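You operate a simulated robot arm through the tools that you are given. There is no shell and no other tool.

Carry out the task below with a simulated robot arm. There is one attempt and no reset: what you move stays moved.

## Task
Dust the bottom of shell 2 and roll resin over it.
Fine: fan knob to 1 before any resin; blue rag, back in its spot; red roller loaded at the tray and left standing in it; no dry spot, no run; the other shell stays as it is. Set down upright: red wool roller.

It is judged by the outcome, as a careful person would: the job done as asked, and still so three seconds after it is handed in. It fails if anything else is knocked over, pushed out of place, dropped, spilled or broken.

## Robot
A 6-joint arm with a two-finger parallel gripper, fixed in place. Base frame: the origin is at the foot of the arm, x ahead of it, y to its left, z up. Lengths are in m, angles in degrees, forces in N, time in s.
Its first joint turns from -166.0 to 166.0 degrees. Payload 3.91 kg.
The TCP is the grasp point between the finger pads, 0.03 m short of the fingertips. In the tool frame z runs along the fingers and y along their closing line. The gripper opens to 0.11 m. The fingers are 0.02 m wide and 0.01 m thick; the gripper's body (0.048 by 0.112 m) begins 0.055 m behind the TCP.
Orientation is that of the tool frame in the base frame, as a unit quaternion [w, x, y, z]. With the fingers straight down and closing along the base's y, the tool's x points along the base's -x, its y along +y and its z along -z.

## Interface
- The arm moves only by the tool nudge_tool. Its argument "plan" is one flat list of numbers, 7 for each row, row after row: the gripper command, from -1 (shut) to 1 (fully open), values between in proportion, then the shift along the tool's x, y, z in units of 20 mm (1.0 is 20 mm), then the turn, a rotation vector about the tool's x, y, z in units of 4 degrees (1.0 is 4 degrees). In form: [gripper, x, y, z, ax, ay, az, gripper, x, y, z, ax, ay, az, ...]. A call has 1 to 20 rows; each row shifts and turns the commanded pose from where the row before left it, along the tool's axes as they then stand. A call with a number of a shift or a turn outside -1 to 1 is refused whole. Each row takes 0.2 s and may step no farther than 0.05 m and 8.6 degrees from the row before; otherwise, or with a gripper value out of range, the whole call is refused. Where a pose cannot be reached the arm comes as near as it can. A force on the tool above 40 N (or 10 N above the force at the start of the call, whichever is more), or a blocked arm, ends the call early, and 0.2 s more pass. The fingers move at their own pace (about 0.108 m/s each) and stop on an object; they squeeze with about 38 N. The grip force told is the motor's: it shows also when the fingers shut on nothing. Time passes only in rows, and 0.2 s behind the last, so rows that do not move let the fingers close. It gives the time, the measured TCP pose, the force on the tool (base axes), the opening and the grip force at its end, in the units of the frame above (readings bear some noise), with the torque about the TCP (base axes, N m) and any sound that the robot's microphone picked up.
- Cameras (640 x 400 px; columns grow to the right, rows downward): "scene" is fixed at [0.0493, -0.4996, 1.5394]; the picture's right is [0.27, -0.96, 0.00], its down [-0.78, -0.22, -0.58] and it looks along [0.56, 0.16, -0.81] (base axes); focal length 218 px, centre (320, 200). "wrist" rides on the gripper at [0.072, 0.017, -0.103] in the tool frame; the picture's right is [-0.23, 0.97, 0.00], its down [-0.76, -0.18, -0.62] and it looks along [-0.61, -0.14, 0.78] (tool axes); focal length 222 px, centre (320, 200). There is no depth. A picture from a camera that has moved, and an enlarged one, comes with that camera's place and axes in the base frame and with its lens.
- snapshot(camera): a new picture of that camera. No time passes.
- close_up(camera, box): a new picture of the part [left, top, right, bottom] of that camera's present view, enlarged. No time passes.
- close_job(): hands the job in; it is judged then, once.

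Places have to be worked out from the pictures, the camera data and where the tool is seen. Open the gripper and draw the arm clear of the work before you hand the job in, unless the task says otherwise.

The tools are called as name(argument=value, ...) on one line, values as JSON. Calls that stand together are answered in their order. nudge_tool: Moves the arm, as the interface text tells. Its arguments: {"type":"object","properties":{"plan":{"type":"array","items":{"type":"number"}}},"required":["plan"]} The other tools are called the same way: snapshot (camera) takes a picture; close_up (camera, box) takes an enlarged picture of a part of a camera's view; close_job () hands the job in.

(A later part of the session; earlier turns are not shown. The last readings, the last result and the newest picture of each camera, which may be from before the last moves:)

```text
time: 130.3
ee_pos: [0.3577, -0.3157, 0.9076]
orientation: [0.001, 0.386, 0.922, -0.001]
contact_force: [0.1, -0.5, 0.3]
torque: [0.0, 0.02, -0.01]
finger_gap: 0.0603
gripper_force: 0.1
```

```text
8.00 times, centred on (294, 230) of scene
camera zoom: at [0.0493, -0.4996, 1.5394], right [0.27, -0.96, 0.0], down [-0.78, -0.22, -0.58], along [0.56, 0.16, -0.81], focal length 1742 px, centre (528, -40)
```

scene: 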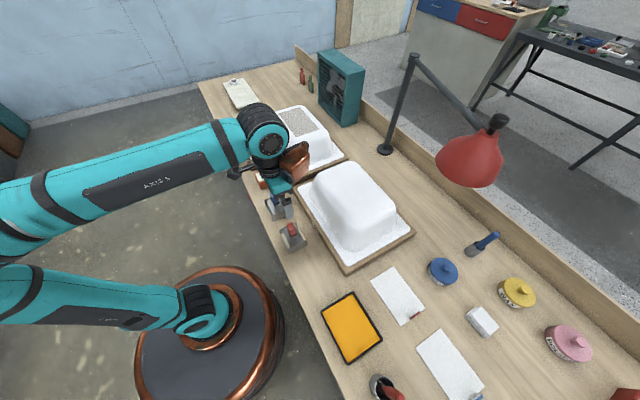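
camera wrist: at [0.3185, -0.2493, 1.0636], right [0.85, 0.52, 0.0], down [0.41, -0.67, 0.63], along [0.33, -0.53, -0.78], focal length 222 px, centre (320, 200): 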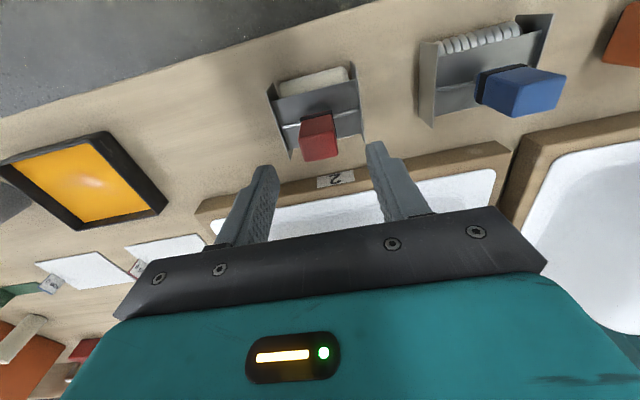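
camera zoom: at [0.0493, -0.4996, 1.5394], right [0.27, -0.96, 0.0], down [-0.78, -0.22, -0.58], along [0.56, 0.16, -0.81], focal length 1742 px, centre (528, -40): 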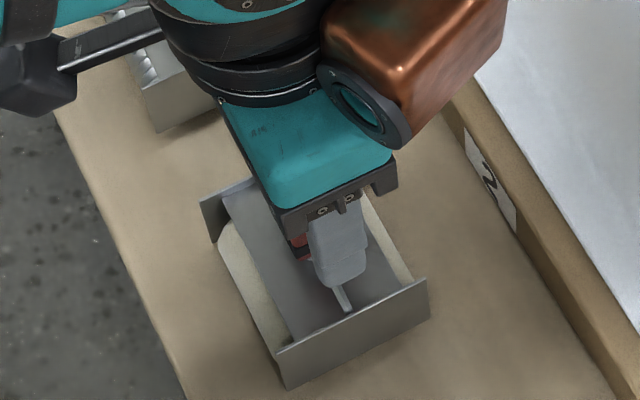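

Handle centred between the pads. I close on it.

nudge_tool(plan=[-1, 0, 0, 0, 0, 0, 0, -1, 0, 0, 0, 0, 0, 0, -1, 0, 0, 0, 0, 0, 0])

close_up(camera="wrist", box=[240, 100, 400, 220])

close_up(camera="scene", box=[262, 205, 326, 255])

```text
time: 131.1
ee_pos: [0.3565, -0.3151, 0.9068]
orientation: [0.002, 0.386, 0.922, -0.002]
contact_force: [0.1, -0.1, -0.8]
torque: [0.06, -0.02, 0.02]
finger_gap: 0.0289
gripper_force: 37.9
```

```text
3.33 times, centred on (320, 160) of wrist
camera zoom: at [0.3183, -0.2511, 1.0099], right [0.85, 0.52, 0.0], down [0.41, -0.67, 0.63], along [0.33, -0.53, -0.78], focal length 740 px, centre (320, 333)
```

zoom: 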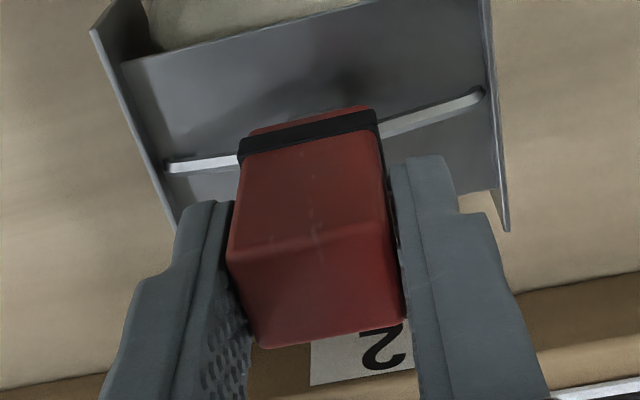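

```text
8.00 times, centred on (294, 230) of scene
camera zoom: at [0.0493, -0.4996, 1.5394], right [0.27, -0.96, 0.0], down [-0.78, -0.22, -0.58], along [0.56, 0.16, -0.81], focal length 1742 px, centre (528, -40)
```

zoom: 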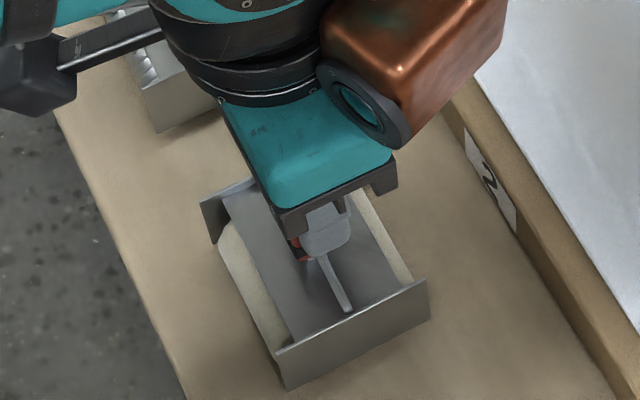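

Handle gripped (28.9 mm). I lift 120 mm and look at the roller's underside geometry.

nudge_tool(plan=[-1, 0, 0, -0.3, 0, 0, 0, -1, 0, 0, -0.7, 0, 0, 0, -1, 0, 0, -1, 0, 0, 0, -1, 0, 0, -1, 0, 0, 0, -1, 0, 0, -1, 0, 0, 0, -1, 0, 0, -1, 0, 0, 0, -1, 0, 0, -1, 0, 0, 0])

snapshot(camera="wrist")

close_up(camera="scene", box=[254, 190, 334, 250])

```text
time: 132.7
ee_pos: [0.3574, -0.3159, 1.0266]
orientation: [0.001, 0.386, 0.922, -0.002]
contact_force: [0.4, 0.2, -2.2]
torque: [-0.02, 0.0, 0.01]
finger_gap: 0.029
gripper_force: 38.0
```

```text
taken
camera wrist: at [0.3182, -0.2515, 1.1307], right [0.85, 0.52, 0.0], down [0.41, -0.67, 0.63], along [0.33, -0.53, -0.78], focal length 222 px, centre (320, 200)
```

wrist: 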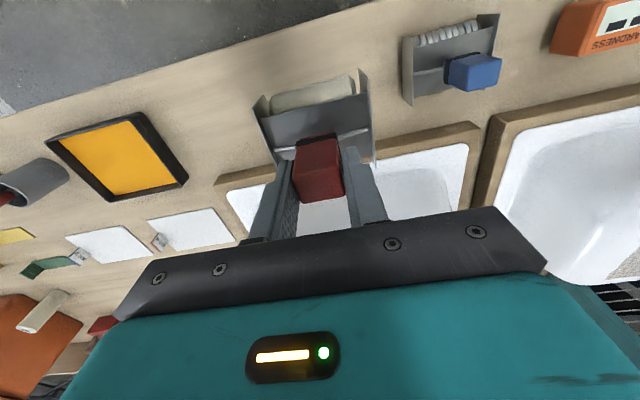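

```text
6.67 times, centred on (294, 220) of scene
camera zoom: at [0.0493, -0.4996, 1.5394], right [0.27, -0.96, 0.0], down [-0.78, -0.22, -0.58], along [0.56, 0.16, -0.81], focal length 1452 px, centre (493, 67)
```

zoom: 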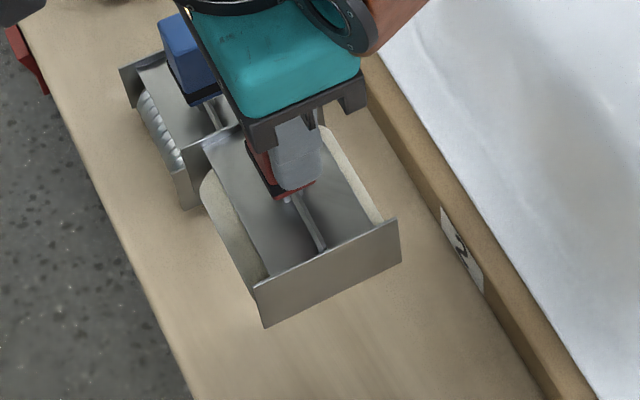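

The roller hangs straight; its wool reaches about 107 mm below the TCP. I judge the tray centred near s −0.2975, d 0.5015, and carry the roller over it at this height.

nudge_tool(plan=[-1, -0.075, -0.96, 0, 0, 0, 0, -1, -0.075, -0.96, 0, 0, 0, 0, -1, -0.075, -0.96, 0, 0, 0, 0, -1, -0.075, -0.96, 0, 0, 0, 0, -1, -0.075, -0.96, 0, 0, 0, 0, -1, -0.075, -0.96, 0, 0, 0, 0, -1, -0.075, -0.96, 0, 0, 0, 0, -1, -0.075, -0.96, 0, 0, 0, 0, -1, -0.075, -0.96, 0, 0, 0, 0, -1, -0.075, -0.96, 0, 0, 0, 0, -1, -0.075, -0.96, 0, 0, 0, 0, -1, -0.075, -0.96, 0, 0, 0, 0, -1, -0.075, -0.96, 0, 0, 0, 0, -1, -0.075, -0.96, 0, 0, 0, 0, -1, -0.075, -0.96, 0, 0, 0, 0, -1, -0.075, -0.96, 0, 0, 0, 0, -1, -0.075, -0.96, 0, 0, 0, 0])

snapshot(camera="wrist")

snapshot(camera="scene")

```text
time: 136.3
ee_pos: [0.1448, -0.5626, 1.0288]
orientation: [0.002, 0.386, 0.922, 0.0]
contact_force: [-0.2, -0.3, -2.1]
torque: [-0.02, 0.0, 0.0]
finger_gap: 0.0289
gripper_force: 38.3
```

```text
taken
camera wrist: at [0.1049, -0.498, 1.1311], right [0.85, 0.52, 0.0], down [0.41, -0.67, 0.63], along [0.33, -0.53, -0.78], focal length 222 px, centre (320, 200)
```

wrist: 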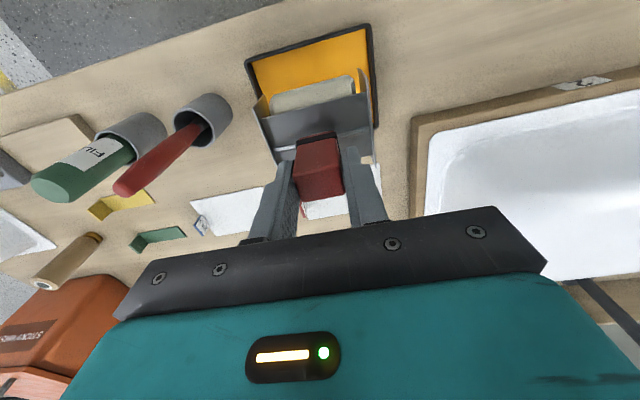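

```text
taken
```

scene: 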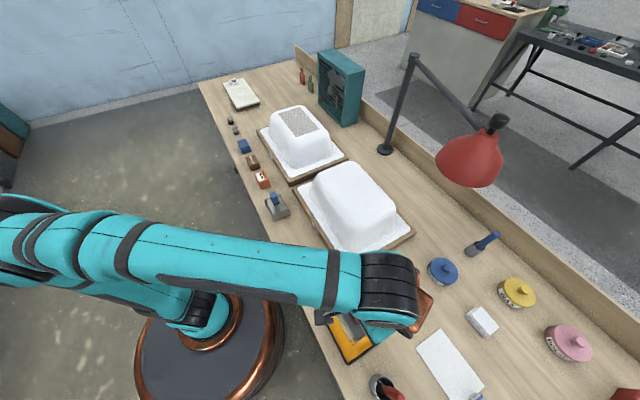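

The roller hangs centred over the tray (tray spans about s −0.369…−0.223, d 0.440…0.560). I lower it to just above the resin.

nudge_tool(plan=[-1, 0, 0, 0.95, 0, 0, 0, -1, 0, 0, 0.95, 0, 0, 0, -1, 0, 0, 0.95, 0, 0, 0, -1, 0, 0, 0.95, 0, 0, 0, -1, 0, 0, 0.9, 0, 0, 0])

close_up(camera="wrist", box=[220, 0, 420, 160])

close_up(camera="scene", box=[300, 270, 412, 370])

```text
time: 137.5
ee_pos: [0.1432, -0.5644, 0.9345]
orientation: [0.001, 0.386, 0.923, -0.001]
contact_force: [0.0, -0.1, -1.8]
torque: [0.02, -0.03, 0.01]
finger_gap: 0.0292
gripper_force: 38.3
```

```text
2.50 times, centred on (320, 80) of wrist
camera zoom: at [0.1039, -0.4994, 1.0372], right [0.85, 0.52, 0.0], down [0.41, -0.67, 0.63], along [0.33, -0.53, -0.78], focal length 555 px, centre (320, 500)
```

zoom: 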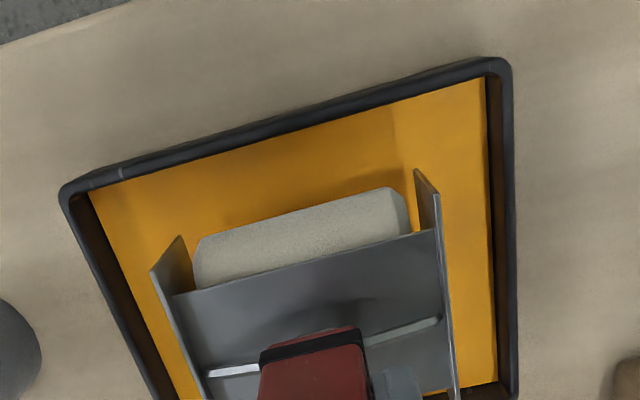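

```text
4.00 times, centred on (356, 320) of scene
camera zoom: at [0.0493, -0.4996, 1.5394], right [0.27, -0.96, 0.0], down [-0.78, -0.22, -0.58], along [0.56, 0.16, -0.81], focal length 871 px, centre (176, -280)
```

zoom: 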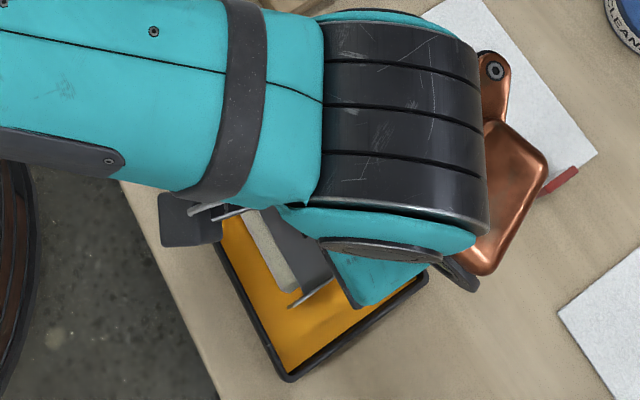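

The roller fits within the tray walls. I lower in small steps, watching the wool and force.

nudge_tool(plan=[-1, 0, 0, 0.2, 0, 0, 0, -1, 0, 0, 0.2, 0, 0, 0, -1, 0, 0, 0.1, 0, 0, 0])

close_up(camera="wrist", box=[220, 0, 420, 160])

```text
time: 138.3
ee_pos: [0.1428, -0.563, 0.9238]
orientation: [0.001, 0.386, 0.922, -0.001]
contact_force: [0.0, -1.1, -1.8]
torque: [-0.03, -0.02, 0.01]
finger_gap: 0.029
gripper_force: 37.9
```

```text
2.50 times, centred on (320, 80) of wrist
camera zoom: at [0.1034, -0.4991, 1.0263], right [0.85, 0.52, 0.0], down [0.41, -0.67, 0.63], along [0.33, -0.53, -0.78], focal length 555 px, centre (320, 500)
```

zoom: 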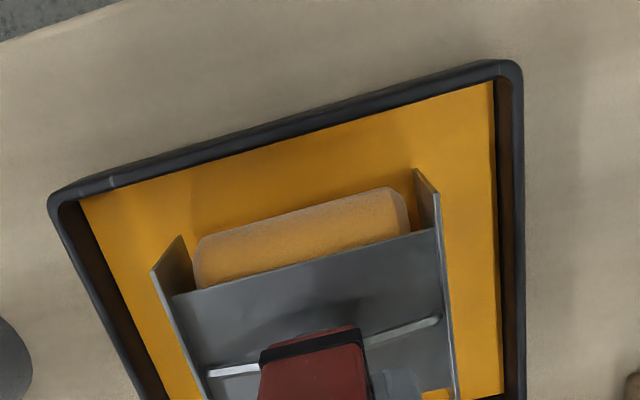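

The wool is already tinting, so it touches the resin surface. I hold for a moment to see how the load develops.

nudge_tool(plan=[-1, 0, 0, 0, 0, 0, 0, -1, 0, 0, 0, 0, 0, 0])

close_up(camera="wrist", box=[220, 0, 420, 160])

```text
time: 138.9
ee_pos: [0.143, -0.5634, 0.9235]
orientation: [0.001, 0.387, 0.922, -0.002]
contact_force: [0.2, -0.5, -2.5]
torque: [-0.01, 0.0, 0.0]
finger_gap: 0.0289
gripper_force: 37.8
```

```text
2.50 times, centred on (320, 80) of wrist
camera zoom: at [0.1034, -0.4992, 1.0264], right [0.85, 0.52, 0.0], down [0.41, -0.67, 0.63], along [0.33, -0.53, -0.78], focal length 555 px, centre (320, 500)
```

zoom: 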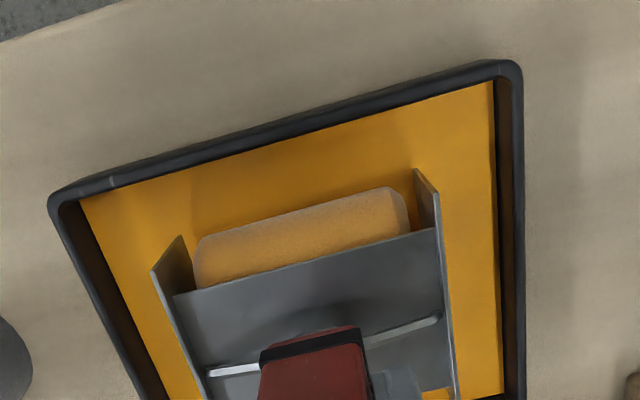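

nudge_tool(plan=[-1, 0, 0, 0, 0, 0, 0, -1, 0, 0, 0, 0, 0, 0, -1, 0, 0, 0, 0, 0, 0, -1, 0, 0, 0, 0, 0, 0, -1, 0, 0, 0, 0, 0, 0])

close_up(camera="wrist", box=[220, 0, 420, 160])

```text
time: 140.1
ee_pos: [0.1421, -0.5637, 0.9237]
orientation: [0.001, 0.387, 0.922, -0.002]
contact_force: [-0.1, -1.1, -2.3]
torque: [-0.02, 0.01, -0.01]
finger_gap: 0.0289
gripper_force: 38.2
```

```text
2.50 times, centred on (320, 80) of wrist
camera zoom: at [0.1034, -0.4992, 1.0264], right [0.85, 0.52, 0.0], down [0.41, -0.67, 0.63], along [0.33, -0.53, -0.78], focal length 555 px, centre (320, 500)
```

zoom: 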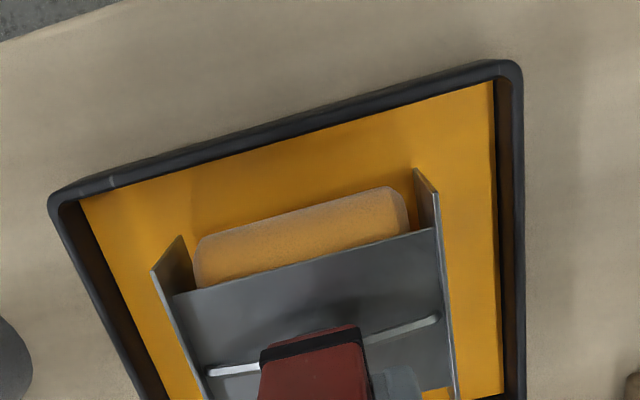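

The wool is evenly tinted and no longer changing, so it's loaded. I lift it clear of the tray.

nudge_tool(plan=[-1, 0, 0, -0.3, 0, 0, 0, -1, 0, 0, -0.5, 0, 0, 0, -1, 0, 0, -1, 0, 0, 0, -1, 0, 0, -1, 0, 0, 0, -1, 0, 0, -1, 0, 0, 0, -1, 0, 0, -1, 0, 0, 0, -1, 0, 0, -1, 0, 0, 0, -1, 0, 0, -1, 0, 0, 0, -1, 0, 0, -1, 0, 0, 0, -1, 0, 0, -1, 0, 0, 0, -1, 0, 0, -1, 0, 0, 0, -1, 0, 0, -1, 0, 0, 0, -1, 0, 0, -0.6, 0, 0, 0])

snapshot(camera="wrist")

snapshot(camera="scene")

```text
time: 142.9
ee_pos: [0.1432, -0.5606, 1.1524]
orientation: [0.0, 0.386, 0.922, -0.002]
contact_force: [0.4, -0.8, -2.3]
torque: [0.03, 0.0, 0.0]
finger_gap: 0.029
gripper_force: 37.9
```

```text
taken
camera wrist: at [0.1038, -0.4975, 1.2555], right [0.85, 0.52, 0.0], down [0.41, -0.67, 0.63], along [0.33, -0.53, -0.78], focal length 222 px, centre (320, 200)
```

wrist: 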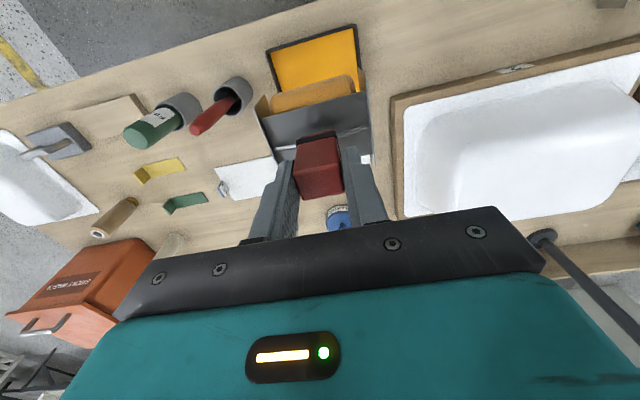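

```text
taken
```

scene: 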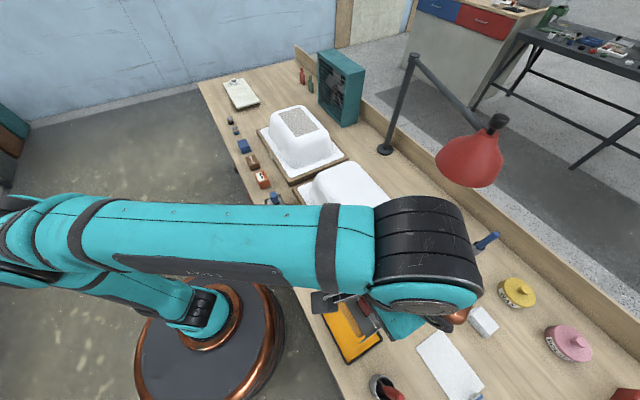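

Nothing drips. For clearance to the lamp I turn the roller a quarter turn (axis into the bench, rolling along the bench), well above everything.

nudge_tool(plan=[-1, 0, 0, 0, 0, 0, -1, -1, 0, 0, 0, 0, 0, -1, -1, 0, 0, 0, 0, 0, -1, -1, 0, 0, 0, 0, 0, -1, -1, 0, 0, 0, 0, 0, -1, -1, 0, 0, 0, 0, 0, -1, -1, 0, 0, 0, 0, 0, -1, -1, 0, 0, 0, 0, 0, -1, -1, 0, 0, 0, 0, 0, -1, -1, 0, 0, 0, 0, 0, -1, -1, 0, 0, 0, 0, 0, -1, -1, 0, 0, 0, 0, 0, -1, -1, 0, 0, 0, 0, 0, -1, -1, 0, 0, 0, 0, 0, -1, -1, 0, 0, 0, 0, 0, -1, -1, 0, 0, 0, 0, 0, -1, -1, 0, 0, 0, 0, 0, -1, -1, 0, 0, 0, 0, 0, -1, -1, 0, 0, 0, 0, 0, -1, -1, 0, 0, 0, 0, 0, -1])

nudge_tool(plan=[-1, 0, 0, 0, 0, 0, -1, -1, 0, 0, 0, 0, 0, -1, -1, 0, 0, 0, 0, 0, -0.5])

snapshot(camera="scene")

snapshot(camera="wrist")

```text
time: 147.1
ee_pos: [0.1434, -0.5632, 1.1518]
orientation: [0.0, -0.298, 0.955, -0.002]
contact_force: [0.1, -0.1, -2.4]
torque: [0.01, -0.02, -0.01]
finger_gap: 0.0288
gripper_force: 38.1
```

```text
time: 147.9
ee_pos: [0.143, -0.563, 1.1516]
orientation: [0.0, -0.38, 0.925, -0.002]
contact_force: [-0.4, -0.1, -1.5]
torque: [-0.03, -0.01, 0.0]
finger_gap: 0.0289
gripper_force: 37.4
```

```text
taken
```

scene: 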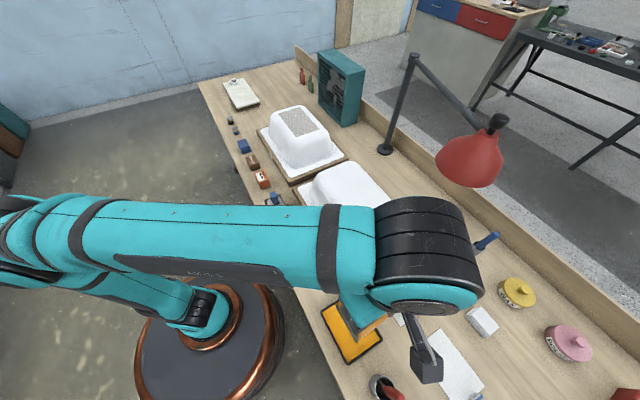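

```text
taken
camera wrist: at [0.0789, -0.6003, 1.2553], right [-0.52, 0.85, 0.0], down [0.67, 0.41, 0.62], along [0.53, 0.32, -0.78], focal length 222 px, centre (320, 200)
```

wrist: 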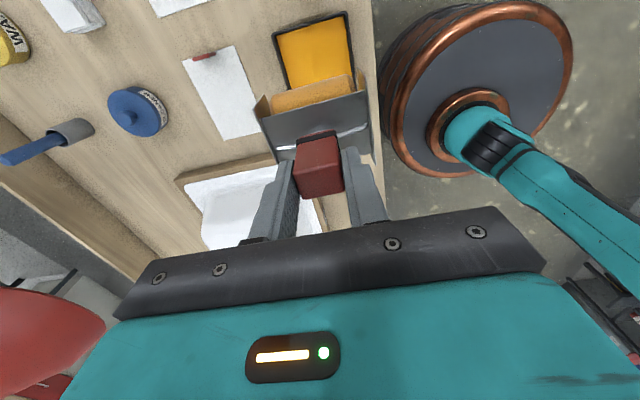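

The quarter turn worked. I carry the loaded roller to above the left end of shell 2's near strip.

nudge_tool(plan=[-1, -0.989, -0.4486, 0, 0, 0, 0, -1, -0.989, -0.4486, 0, 0, 0, 0, -1, -0.989, -0.4486, 0, 0, 0, 0, -1, -0.989, -0.4486, 0, 0, 0, 0, -1, -0.989, -0.4486, 0, 0, 0, 0, -1, -0.989, -0.4486, 0, 0, 0, 0, -1, -0.989, -0.4486, 0, 0, 0, 0, -1, -0.989, -0.4486, 0, 0, 0, 0, -1, -0.989, -0.4486, 0, 0, 0, 0, -1, -0.989, -0.4486, 0, 0, 0, 0, -1, -0.989, -0.4486, 0, 0, 0, 0, -1, -0.989, -0.4486, 0, 0, 0, 0, -1, -0.989, -0.4486, 0, 0, 0, 0, -1, -0.989, -0.4486, 0, 0, 0, 0, -1, -0.989, -0.4486, 0, 0, 0, 0, -1, -0.989, -0.4486, 0, 0, 0, 0, -1, -0.989, -0.4486, 0, 0, 0, 0, -1, -0.989, -0.4486, 0, 0, 0, 0, -1, -0.989, -0.4486, 0, 0, 0, 0, -1, -0.989, -0.4486, 0, 0, 0, 0])

snapshot(camera="wrist")

snapshot(camera="scene")

```text
time: 152.1
ee_pos: [0.5516, -0.414, 1.1537]
orientation: [-0.001, -0.379, 0.926, -0.001]
contact_force: [0.4, 0.9, -1.5]
torque: [-0.01, -0.01, -0.02]
finger_gap: 0.0289
gripper_force: 37.8
```

```text
taken
camera wrist: at [0.4875, -0.4523, 1.2562], right [-0.52, 0.85, 0.0], down [0.67, 0.41, 0.62], along [0.53, 0.32, -0.78], focal length 222 px, centre (320, 200)
```

wrist: 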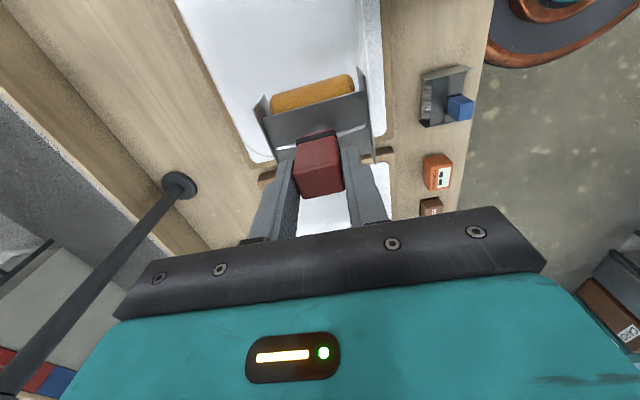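

```text
taken
```

scene: 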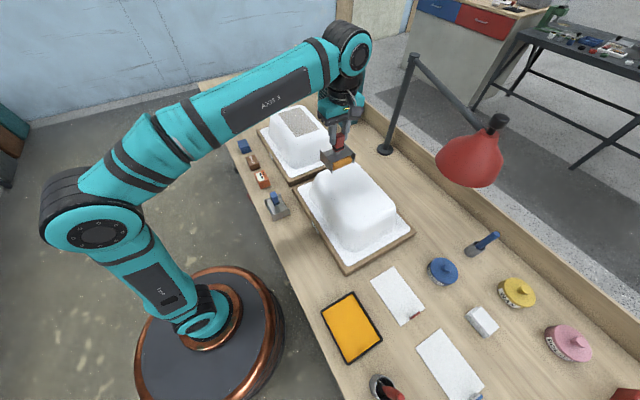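

I'm above the left end. I shift to s ≈ 0.135, d ≈ 0.695 and lower to just above the surface.

nudge_tool(plan=[-1, -0.95, -0.3, 0, 0, 0, 0, -1, -0.95, -0.3, 0, 0, 0, 0, -1, 0, 0, 0.9, 0, 0, 0, -1, 0, 0, 0.9, 0, 0, 0, -1, 0, 0, 0.9, 0, 0, 0, -1, 0, 0, 0.9, 0, 0, 0, -1, 0, 0, 0.5, 0, 0, 0])

snapshot(camera="wrist")

close_up(camera="scene", box=[290, 110, 418, 210])

```text
time: 153.7
ee_pos: [0.5879, -0.3937, 1.0706]
orientation: [-0.001, -0.379, 0.926, -0.002]
contact_force: [-1.1, -0.4, -1.9]
torque: [0.01, 0.0, 0.02]
finger_gap: 0.0289
gripper_force: 38.3
```

```text
taken
camera wrist: at [0.5228, -0.4323, 1.1739], right [-0.52, 0.85, 0.0], down [0.67, 0.41, 0.62], along [0.53, 0.32, -0.78], focal length 222 px, centre (320, 200)
```

wrist: 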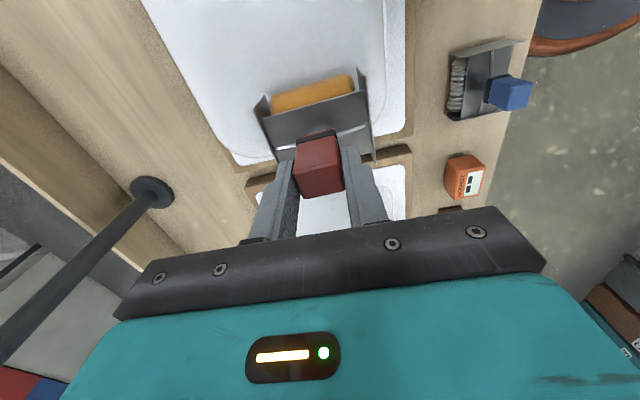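

```text
4.00 times, centred on (354, 160) of scene
camera zoom: at [0.0493, -0.4996, 1.5394], right [0.27, -0.96, 0.0], down [-0.78, -0.22, -0.58], along [0.56, 0.16, -0.81], focal length 871 px, centre (184, 360)
```

zoom: 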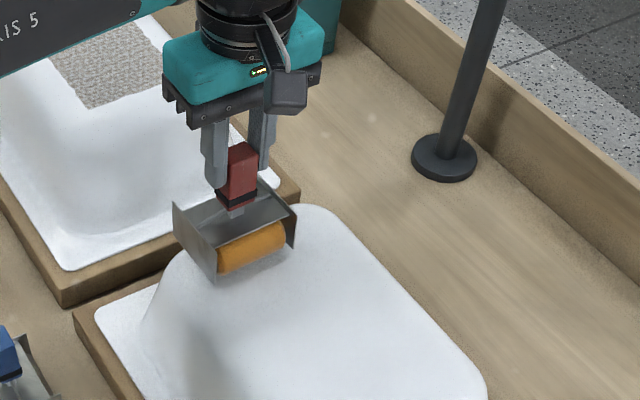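

The wool spans about d 0.66–0.73 here. I step down gently to find contact just off the patch's left edge.

nudge_tool(plan=[-1, 0, 0, 0.25, 0, 0, 0, -1, 0, 0, 0.05, 0, 0, 0])

nudge_tool(plan=[-1, 0, 0, 0.04, 0, 0, 0])

```text
time: 154.3
ee_pos: [0.5873, -0.3942, 1.0677]
orientation: [0.002, -0.379, 0.925, -0.002]
contact_force: [5.3, 1.1, 25.6]
torque: [0.15, 0.26, -0.03]
finger_gap: 0.0291
gripper_force: 38.1
```

```text
time: 154.7
ee_pos: [0.5871, -0.3938, 1.0657]
orientation: [0.0, -0.379, 0.925, -0.001]
contact_force: [4.9, 3.1, 26.4]
torque: [0.31, 0.21, -0.07]
finger_gap: 0.0289
gripper_force: 38.2
```

Contact already at about 26 N, more than I want. I ease up about 1 mm and begin rolling right.

nudge_tool(plan=[-1, 0.3, 0, -0.05, 0, 0, 0, -1, 0.5, 0, 0, 0, 0, 0, -1, 0.5, 0, 0, 0, 0, 0])

close_up(camera="scene", box=[290, 110, 418, 210])

```text
time: 155.5
ee_pos: [0.5689, -0.4122, 1.0649]
orientation: [-0.001, -0.379, 0.925, -0.002]
contact_force: [2.9, 4.4, 16.7]
torque: [0.95, -0.39, -0.15]
finger_gap: 0.029
gripper_force: 38.1
```

```text
4.00 times, centred on (354, 160) of scene
camera zoom: at [0.0493, -0.4996, 1.5394], right [0.27, -0.96, 0.0], down [-0.78, -0.22, -0.58], along [0.56, 0.16, -0.81], focal length 871 px, centre (184, 360)
```

zoom: 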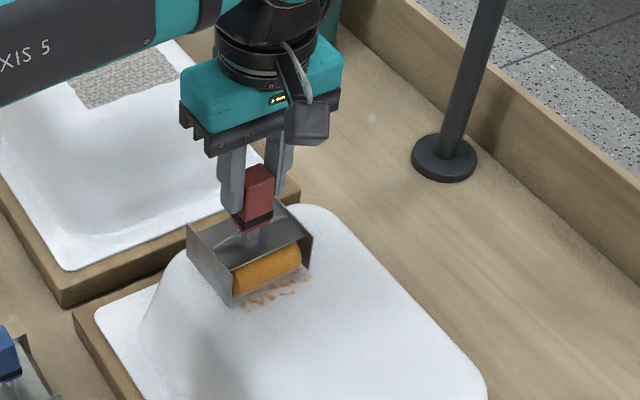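

Resin is going on. I keep rolling at about 50 mm/s and check the force.

nudge_tool(plan=[-1, 0.5, 0, 0, 0, 0, 0, -1, 0.5, 0, 0, 0, 0, 0, -1, 0.5, 0, 0, 0, 0, 0, -1, 0.5, 0, 0, 0, 0, 0, -1, 0.5, 0, 0, 0, 0, 0, -1, 0.5, 0, 0, 0, 0, 0])

close_up(camera="scene", box=[290, 120, 418, 220])

```text
time: 156.9
ee_pos: [0.5256, -0.4548, 1.0644]
orientation: [0.0, -0.38, 0.925, -0.002]
contact_force: [4.1, 3.9, 16.9]
torque: [0.68, -0.23, -0.08]
finger_gap: 0.029
gripper_force: 38.4
```

```text
4.00 times, centred on (354, 170) of scene
camera zoom: at [0.0493, -0.4996, 1.5394], right [0.27, -0.96, 0.0], down [-0.78, -0.22, -0.58], along [0.56, 0.16, -0.81], focal length 871 px, centre (184, 320)
```

zoom: 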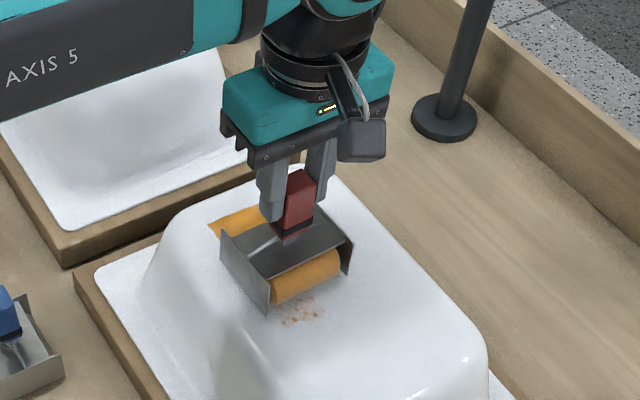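

A solid resin band shows behind the roller. I continue.

nudge_tool(plan=[-1, 0.5, 0, 0, 0, 0, 0, -1, 0.5, 0, 0, 0, 0, 0, -1, 0.5, 0, 0, 0, 0, 0, -1, 0.5, 0, 0, 0, 0, 0, -1, 0.5, 0, 0, 0, 0, 0])

close_up(camera="scene", box=[290, 120, 418, 220])

```text
time: 158.1
ee_pos: [0.4894, -0.4907, 1.0639]
orientation: [-0.001, -0.379, 0.926, -0.001]
contact_force: [3.5, 4.0, 20.2]
torque: [0.66, -0.09, -0.16]
finger_gap: 0.0289
gripper_force: 37.8
```

```text
4.00 times, centred on (354, 170) of scene
camera zoom: at [0.0493, -0.4996, 1.5394], right [0.27, -0.96, 0.0], down [-0.78, -0.22, -0.58], along [0.56, 0.16, -0.81], focal length 871 px, centre (184, 320)
```

zoom: 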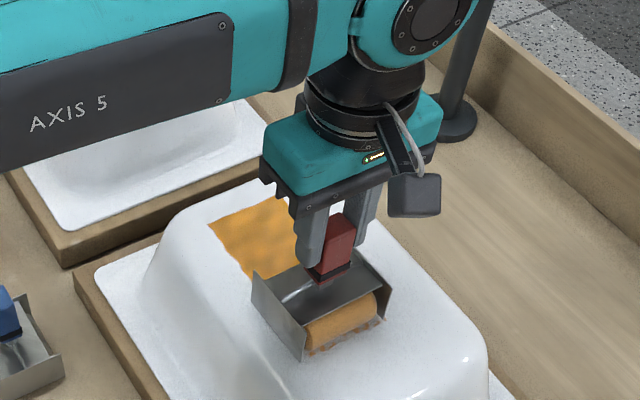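

nudge_tool(plan=[-1, 0.5, 0, 0, 0, 0, 0, -1, 0.5, 0, 0, 0, 0, 0, -1, 0.5, 0, 0, 0, 0, 0, -1, 0.5, 0, 0, 0, 0, 0])

close_up(camera="scene", box=[300, 130, 428, 230])

snapshot(camera="scene")

```text
time: 159.1
ee_pos: [0.462, -0.5186, 1.0642]
orientation: [0.0, -0.378, 0.926, -0.002]
contact_force: [2.6, 2.5, 14.5]
torque: [0.46, 0.01, -0.1]
finger_gap: 0.0288
gripper_force: 38.1
```

```text
4.00 times, centred on (364, 180) of scene
camera zoom: at [0.0493, -0.4996, 1.5394], right [0.27, -0.96, 0.0], down [-0.78, -0.22, -0.58], along [0.56, 0.16, -0.81], focal length 871 px, centre (144, 280)
```

zoom: 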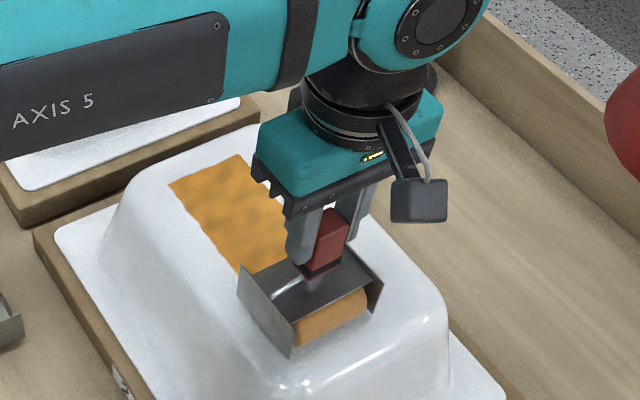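

```text
taken
```

scene: 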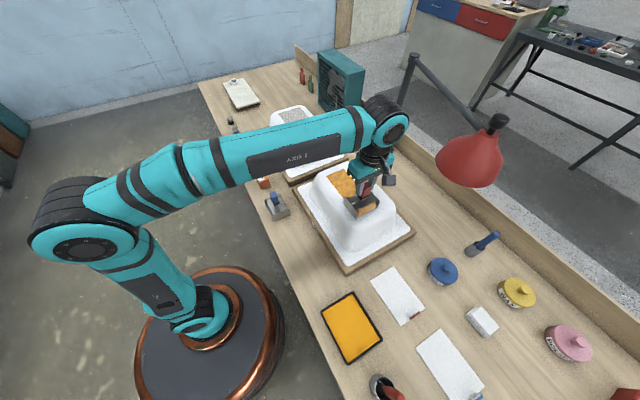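

nudge_tool(plan=[-1, 0.5, 0, 0, 0, 0, 0, -1, 0.5, 0, 0, 0, 0, 0, -1, 0.5, 0, 0, 0, 0, 0, -1, 0.3, 0, 0, 0, 0, 0])

close_up(camera="scene", box=[300, 130, 460, 240])

```text
time: 160.1
ee_pos: [0.4373, -0.5432, 1.0635]
orientation: [0.0, -0.38, 0.925, -0.002]
contact_force: [3.1, 3.9, 12.7]
torque: [0.74, -0.29, -0.06]
finger_gap: 0.0288
gripper_force: 38.3
```

```text
3.64 times, centred on (380, 185) of scene
camera zoom: at [0.0493, -0.4996, 1.5394], right [0.27, -0.96, 0.0], down [-0.78, -0.22, -0.58], along [0.56, 0.16, -0.81], focal length 792 px, centre (102, 254)
```

zoom: 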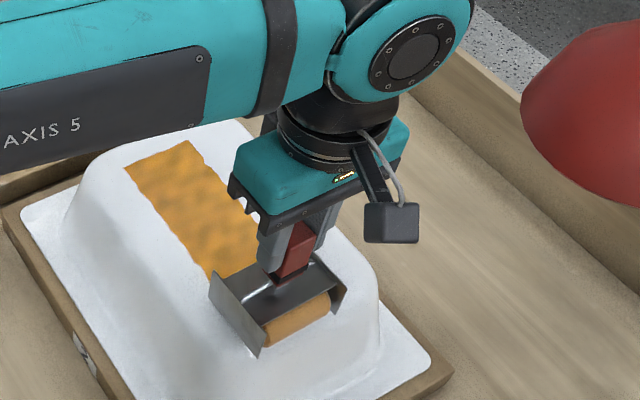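

End of the strip. I lift off and check the coat.

nudge_tool(plan=[-1, 0, 0, -0.5, 0, 0, 0, -1, 0, 0, -1, 0, 0, 0, -1, 0, 0, -1, 0, 0, 0, -1, 0, 0.5, -1, 0, 0, 0, -1, 0, 1, -0.8, 0, 0, 0, -1, 0.5, 1, 0, 0, 0, 0, -1, 1, 1, 0, 0, 0, 0, -1, 1, 1, 0, 0, 0, 0, -1, 1, 1, 0, 0, 0, 0])

close_up(camera="scene", box=[300, 145, 428, 235])

snapshot(camera="wrist")

snapshot(camera="scene")

```text
time: 162.1
ee_pos: [0.3097, -0.5124, 1.1508]
orientation: [0.0, -0.379, 0.925, 0.0]
contact_force: [1.3, -0.4, -1.9]
torque: [0.04, -0.01, 0.02]
finger_gap: 0.0289
gripper_force: 37.7
```

```text
4.44 times, centred on (364, 190) of scene
camera zoom: at [0.0493, -0.4996, 1.5394], right [0.27, -0.96, 0.0], down [-0.78, -0.22, -0.58], along [0.56, 0.16, -0.81], focal length 968 px, centre (124, 244)
```

zoom: 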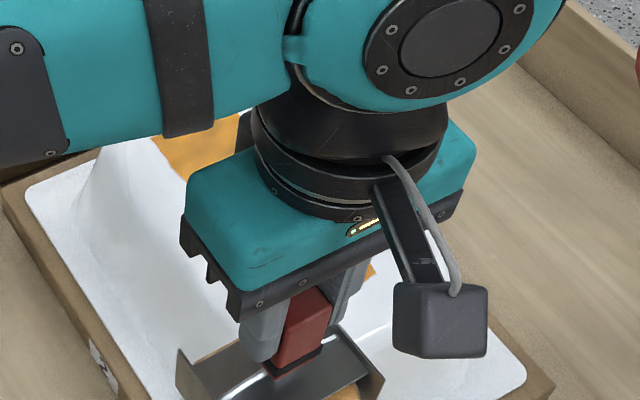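

```text
taken
camera wrist: at [0.2453, -0.551, 1.2542], right [-0.52, 0.85, 0.0], down [0.67, 0.41, 0.62], along [0.53, 0.32, -0.78], focal length 222 px, centre (320, 200)
```

wrist: 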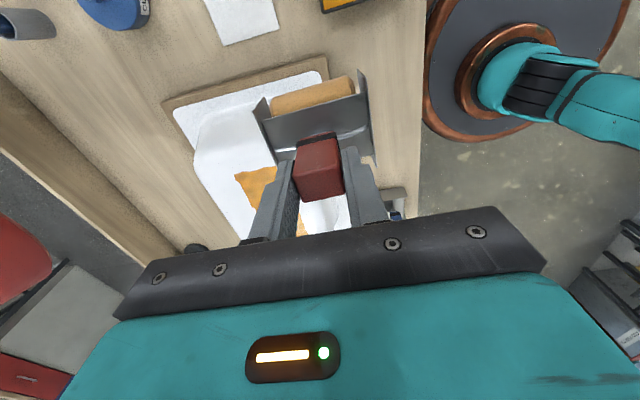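

```text
taken
```

scene: 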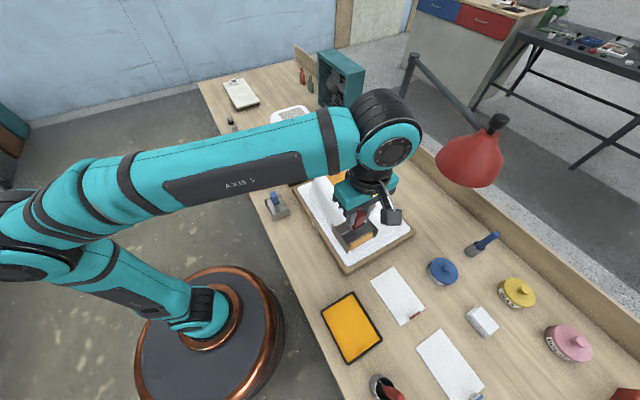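

I continue to over the tray, then turn the roller back a quarter turn, and take a look at the coat on the way.

nudge_tool(plan=[-1, 0.95, 0.506, 0, 0, 0, 0, -1, 0.95, 0.506, 0, 0, 0, 0, -1, 0.95, 0.506, 0, 0, 0, 0, -1, 0.95, 0.506, 0, 0, 0, 0, -1, 0.95, 0.506, 0, 0, 0, 0, -1, 0.95, 0.506, 0, 0, 0, 0, -1, 0.95, 0.506, 0, 0, 0, 0, -1, 0.95, 0.506, 0, 0, 0, 0])

snapshot(camera="scene")

close_up(camera="scene", box=[300, 145, 428, 235])

close_up(camera="wrist", box=[150, 80, 310, 220])

```text
time: 163.9
ee_pos: [0.1437, -0.5622, 1.1507]
orientation: [-0.001, -0.38, 0.925, -0.002]
contact_force: [0.2, -0.4, -2.0]
torque: [0.01, 0.02, 0.02]
finger_gap: 0.029
gripper_force: 37.9
```

```text
taken
```

scene: 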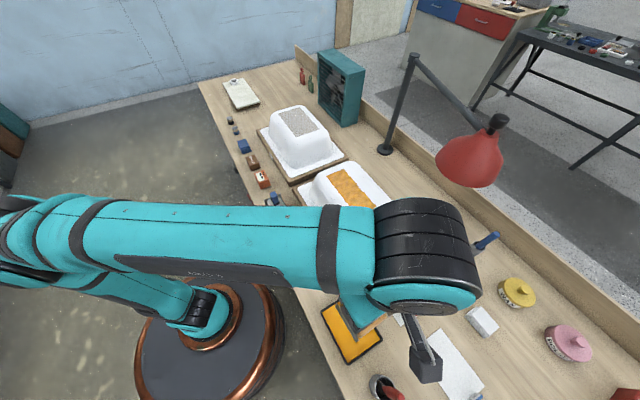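

```text
4.44 times, centred on (364, 190) of scene
camera zoom: at [0.0493, -0.4996, 1.5394], right [0.27, -0.96, 0.0], down [-0.78, -0.22, -0.58], along [0.56, 0.16, -0.81], focal length 968 px, centre (124, 244)
```

zoom: 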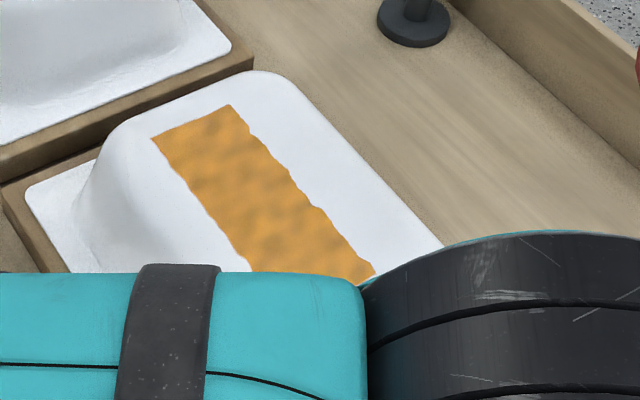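

```text
2.86 times, centred on (230, 150) of wrist
camera zoom: at [0.0791, -0.6003, 1.2534], right [-0.52, 0.85, 0.0], down [0.67, 0.41, 0.62], along [0.53, 0.32, -0.78], focal length 635 px, centre (577, 343)
```

zoom: 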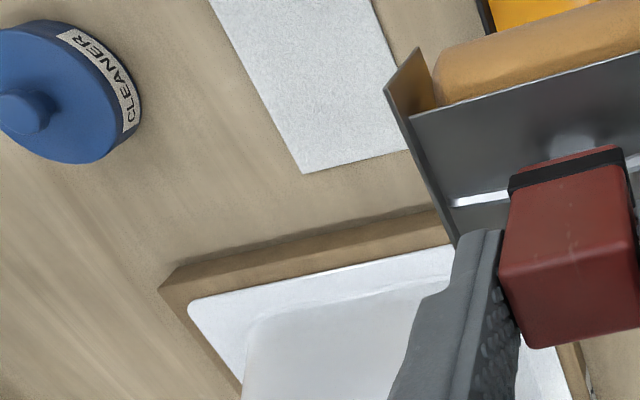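

The first strip is solidly coated. I turn back a quarter turn and dip again.

nudge_tool(plan=[-1, 0, 0, 0, 0, 0, 1, -1, 0, 0, 0, 0, 0, 1, -1, 0, 0, 0, 0, 0, 1, -1, 0, 0, 0, 0, 0, 1, -1, 0, 0, 0, 0, 0, 1, -1, 0, 0, 0, 0, 0, 1, -1, 0, 0, 0, 0, 0, 1, -1, 0, 0, 0, 0, 0, 1, -1, 0, 0, 0, 0, 0, 1, -1, 0, 0, 0, 0, 0, 1, -1, 0, 0, 0, 0, 0, 1, -1, 0, 0, 0, 0, 0, 1, -1, 0, 0, 0, 0, 0, 1, -1, 0, 0, 0, 0, 0, 1, -1, 0, 0, 0, 0, 0, 1, -1, 0, 0, 0, 0, 0, 1, -1, 0, 0, 0, 0, 0, 1, -1, 0, 0, 0, 0, 0, 1, -1, 0, 0, 0, 0, 0, 1, -1, 0, 0, 0, 0, 0, 1])

nudge_tool(plan=[-1, 0, 0, 0, 0, 0, 1, -1, 0, 0, 0, 0, 0, 1, -1, 0, 0, 0, 0, 0, 0.5, -1, 0, 0, 1, 0, 0, 0, -1, 0, 0, 1, 0, 0, 0, -1, 0, 0, 1, 0, 0, 0, -1, 0, 0, 1, 0, 0, 0, -1, 0, 0, 1, 0, 0, 0, -1, 0, 0, 1, 0, 0, 0, -1, 0, 0, 1, 0, 0, 0, -1, 0, 0, 1, 0, 0, 0, -1, 0, 0, 1, 0, 0, 0, -1, 0, 0, 1, 0, 0, 0])

close_up(camera="wrist", box=[220, 0, 420, 160])

```text
time: 168.1
ee_pos: [0.1427, -0.5635, 1.1507]
orientation: [0.0, 0.305, 0.952, -0.001]
contact_force: [-0.1, 0.5, -1.8]
torque: [0.02, -0.03, 0.01]
finger_gap: 0.0286
gripper_force: 38.0
```

```text
time: 170.9
ee_pos: [0.1435, -0.5649, 0.9498]
orientation: [0.001, 0.386, 0.922, -0.002]
contact_force: [0.0, -0.7, -1.3]
torque: [0.01, 0.0, 0.02]
finger_gap: 0.0287
gripper_force: 38.1
```

```text
2.50 times, centred on (320, 80) of wrist
camera zoom: at [0.1043, -0.5002, 1.0531], right [0.85, 0.52, 0.0], down [0.41, -0.67, 0.63], along [0.33, -0.53, -0.78], focal length 555 px, centre (320, 500)
```

zoom: 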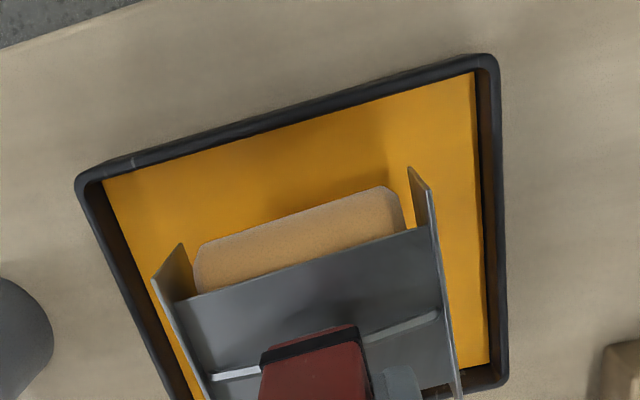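

The wool has paled (load mostly used). I dip to the same depth as before and hold.

nudge_tool(plan=[-1, 0, 0, 0.6, 0, 0, 0, -1, 0, 0, 0.5, 0, 0, 0, -1, 0, 0, 0.2, 0, 0, 0, -1, 0, 0, 0, 0, 0, 0, -1, 0, 0, 0, 0, 0, 0, -1, 0, 0, 0, 0, 0, 0, -1, 0, 0, 0, 0, 0, 0, -1, 0, 0, 0, 0, 0, 0])

close_up(camera="wrist", box=[220, 0, 420, 160])

```text
time: 172.7
ee_pos: [0.1446, -0.5645, 0.9245]
orientation: [0.001, 0.387, 0.922, -0.001]
contact_force: [0.2, -0.6, -1.8]
torque: [0.01, -0.01, -0.03]
finger_gap: 0.0288
gripper_force: 37.6
```

```text
2.50 times, centred on (320, 80) of wrist
camera zoom: at [0.104, -0.5, 1.027], right [0.85, 0.52, 0.0], down [0.41, -0.67, 0.63], along [0.33, -0.53, -0.78], focal length 555 px, centre (320, 500)
```

zoom: 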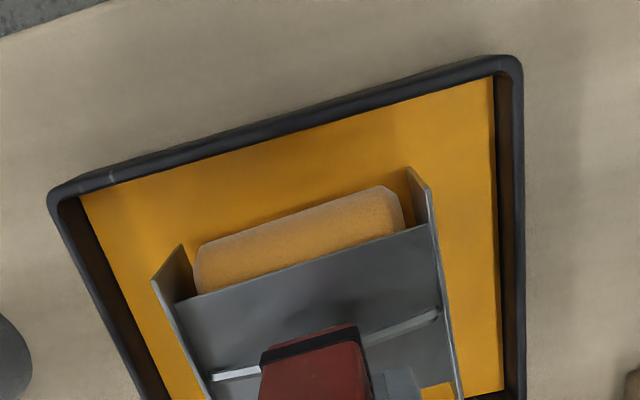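

nudge_tool(plan=[-1, 0, 0, 0.05, 0, 0, 0, -1, 0, 0, 0, 0, 0, 0, -1, 0, 0, 0, 0, 0, 0, -1, 0, 0, 0, 0, 0, 0, -1, 0, 0, 0, 0, 0, 0, -1, 0, 0, 0, 0, 0, 0, -1, 0, 0, 0, 0, 0, 0])

close_up(camera="wrist", box=[220, 0, 420, 160])

```text
time: 174.3
ee_pos: [0.1428, -0.5648, 0.9236]
orientation: [0.001, 0.387, 0.922, -0.002]
contact_force: [0.7, 0.6, -1.7]
torque: [-0.01, 0.01, 0.01]
finger_gap: 0.0291
gripper_force: 38.2
```

```text
2.50 times, centred on (320, 80) of wrist
camera zoom: at [0.1042, -0.4996, 1.0258], right [0.85, 0.52, 0.0], down [0.41, -0.67, 0.63], along [0.33, -0.53, -0.78], focal length 555 px, centre (320, 500)
```

zoom: 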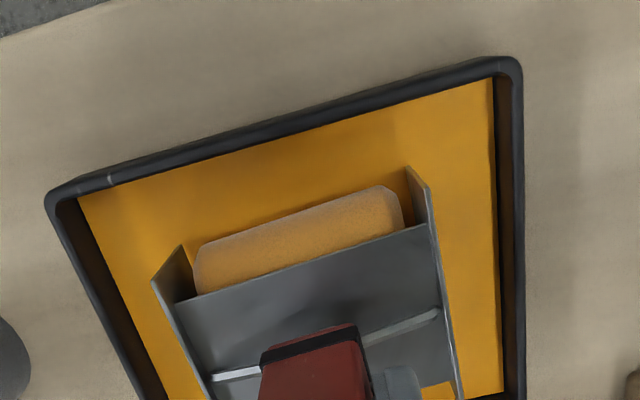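

Fully loaded again. I lift, make the quarter turn, and head for the far strip's left end.

nudge_tool(plan=[-1, 0, 0, -0.3, 0, 0, 0, -1, 0, 0, -0.5, 0, 0, 0, -1, 0, 0, -1, 0, 0, 0, -1, 0, 0, -1, 0, 0, 0, -1, 0, 0, -1, 0, 0, 0, -1, 0, 0, -1, 0, 0, 0, -1, 0, 0, -1, 0, 0, 0, -1, 0, 0, -1, 0, 0, 0, -1, 0, 0, -1, 0, 0, 0, -1, 0, 0, -1, 0, 0, 0, -1, 0, 0, -1, 0, 0, 0, -1, 0, 0, -1, 0, 0, 0, -1, 0, 0, -0.6, 0, 0, 0])

nudge_tool(plan=[-1, 0, 0, 0, 0, 0, -1, -1, 0, 0, 0, 0, 0, -1, -1, 0, 0, 0, 0, 0, -1, -1, 0, 0, 0, 0, 0, -1, -1, 0, 0, 0, 0, 0, -1, -1, 0, 0, 0, 0, 0, -1, -1, 0, 0, 0, 0, 0, -1, -1, 0, 0, 0, 0, 0, -1, -1, 0, 0, 0, 0, 0, -1, -1, 0, 0, 0, 0, 0, -1, -1, 0, 0, 0, 0, 0, -1, -1, 0, 0, 0, 0, 0, -1, -1, 0, 0, 0, 0, 0, -1, -1, 0, 0, 0, 0, 0, -1, -1, 0, 0, 0, 0, 0, -1, -1, 0, 0, 0, 0, 0, -1, -1, 0, 0, 0, 0, 0, -1, -1, 0, 0, 0, 0, 0, -1, -1, 0, 0, 0, 0, 0, -1, -1, 0, 0, 0, 0, 0, -1])

nudge_tool(plan=[-1, 0, 0, 0, 0, 0, -1, -1, 0, 0, 0, 0, 0, -1, -1, 0, 0, 0, 0, 0, -0.5, -1, -0.989, -0.594, 0, 0, 0, 0, -1, -0.989, -0.594, 0, 0, 0, 0, -1, -0.989, -0.594, 0, 0, 0, 0, -1, -0.989, -0.594, 0, 0, 0, 0, -1, -0.989, -0.594, 0, 0, 0, 0, -1, -0.989, -0.594, 0, 0, 0, 0, -1, -0.989, -0.594, 0, 0, 0, 0, -1, -0.989, -0.594, 0, 0, 0, 0, -1, -0.989, -0.594, 0, 0, 0, 0, -1, -0.989, -0.594, 0, 0, 0, 0, -1, -0.989, -0.594, 0, 0, 0, 0, -1, -0.989, -0.594, 0, 0, 0, 0])

snapshot(camera="scene")

```text
time: 177.1
ee_pos: [0.1437, -0.5631, 1.1511]
orientation: [0.001, 0.387, 0.922, -0.001]
contact_force: [0.5, 0.1, -2.8]
torque: [0.01, -0.01, -0.01]
finger_gap: 0.0292
gripper_force: 38.4
```

```text
time: 181.3
ee_pos: [0.1452, -0.5625, 1.1516]
orientation: [0.0, -0.297, 0.955, -0.002]
contact_force: [0.1, 1.0, -1.5]
torque: [0.01, -0.01, -0.02]
finger_gap: 0.0291
gripper_force: 38.1
```

```text
time: 184.5
ee_pos: [0.4134, -0.4998, 1.1483]
orientation: [0.0, -0.379, 0.925, -0.002]
contact_force: [-0.4, 0.4, -2.0]
torque: [0.04, 0.01, -0.01]
finger_gap: 0.0293
gripper_force: 38.2
```

```text
taken
```

scene: 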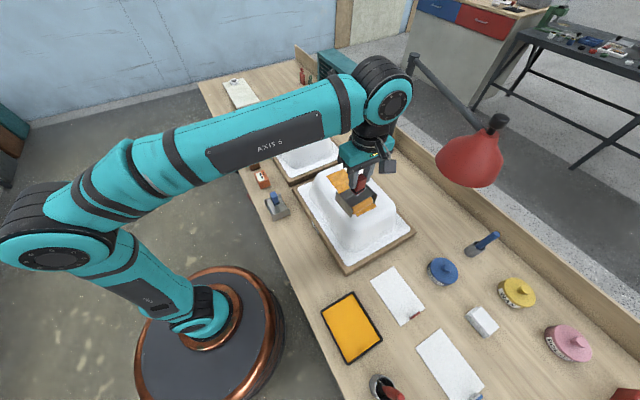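

nudge_tool(plan=[-1, -0.99, -0.58, 0, 0, 0, 0, -1, -0.99, -0.58, 0, 0, 0, 0, -1, -0.99, -0.58, 0, 0, 0, 0, -1, -0.99, -0.58, 0, 0, 0, 0, -1, -0.99, -0.58, 0, 0, 0, 0, -1, -0.99, -0.58, 0, 0, 0, 0, -1, -0.99, -0.58, 0, 0, 0, 0, -1, -0.99, -0.58, 0, 0, 0, 0, -1, -0.99, -0.58, 0, 0, 0, 0, -1, -0.99, -0.58, 0, 0, 0, 0, -1, 0, 0, 0.9, 0, 0, 0, -1, 0, 0, 0.9, 0, 0, 0, -1, 0, 0, 0.9, 0, 0, 0, -1, 0, 0, 0.9, 0, 0, 0])

close_up(camera="scene", box=[300, 110, 428, 210])

```text
time: 187.5
ee_pos: [0.6349, -0.4432, 1.0799]
orientation: [0.0, -0.378, 0.926, -0.002]
contact_force: [0.8, -0.6, -2.4]
torque: [0.03, -0.03, 0.0]
finger_gap: 0.0291
gripper_force: 38.1
```

```text
4.00 times, centred on (364, 160) of scene
camera zoom: at [0.0493, -0.4996, 1.5394], right [0.27, -0.96, 0.0], down [-0.78, -0.22, -0.58], along [0.56, 0.16, -0.81], focal length 871 px, centre (144, 360)
```

zoom: 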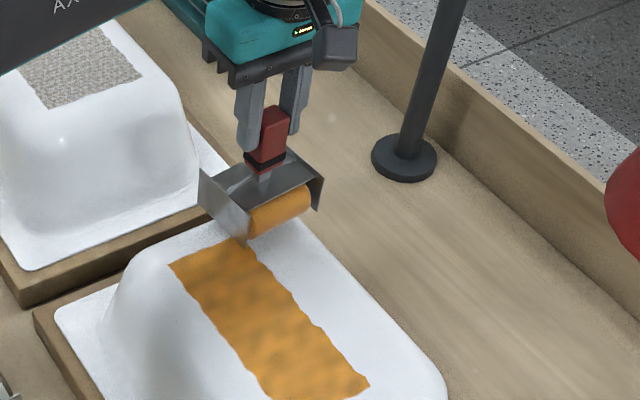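

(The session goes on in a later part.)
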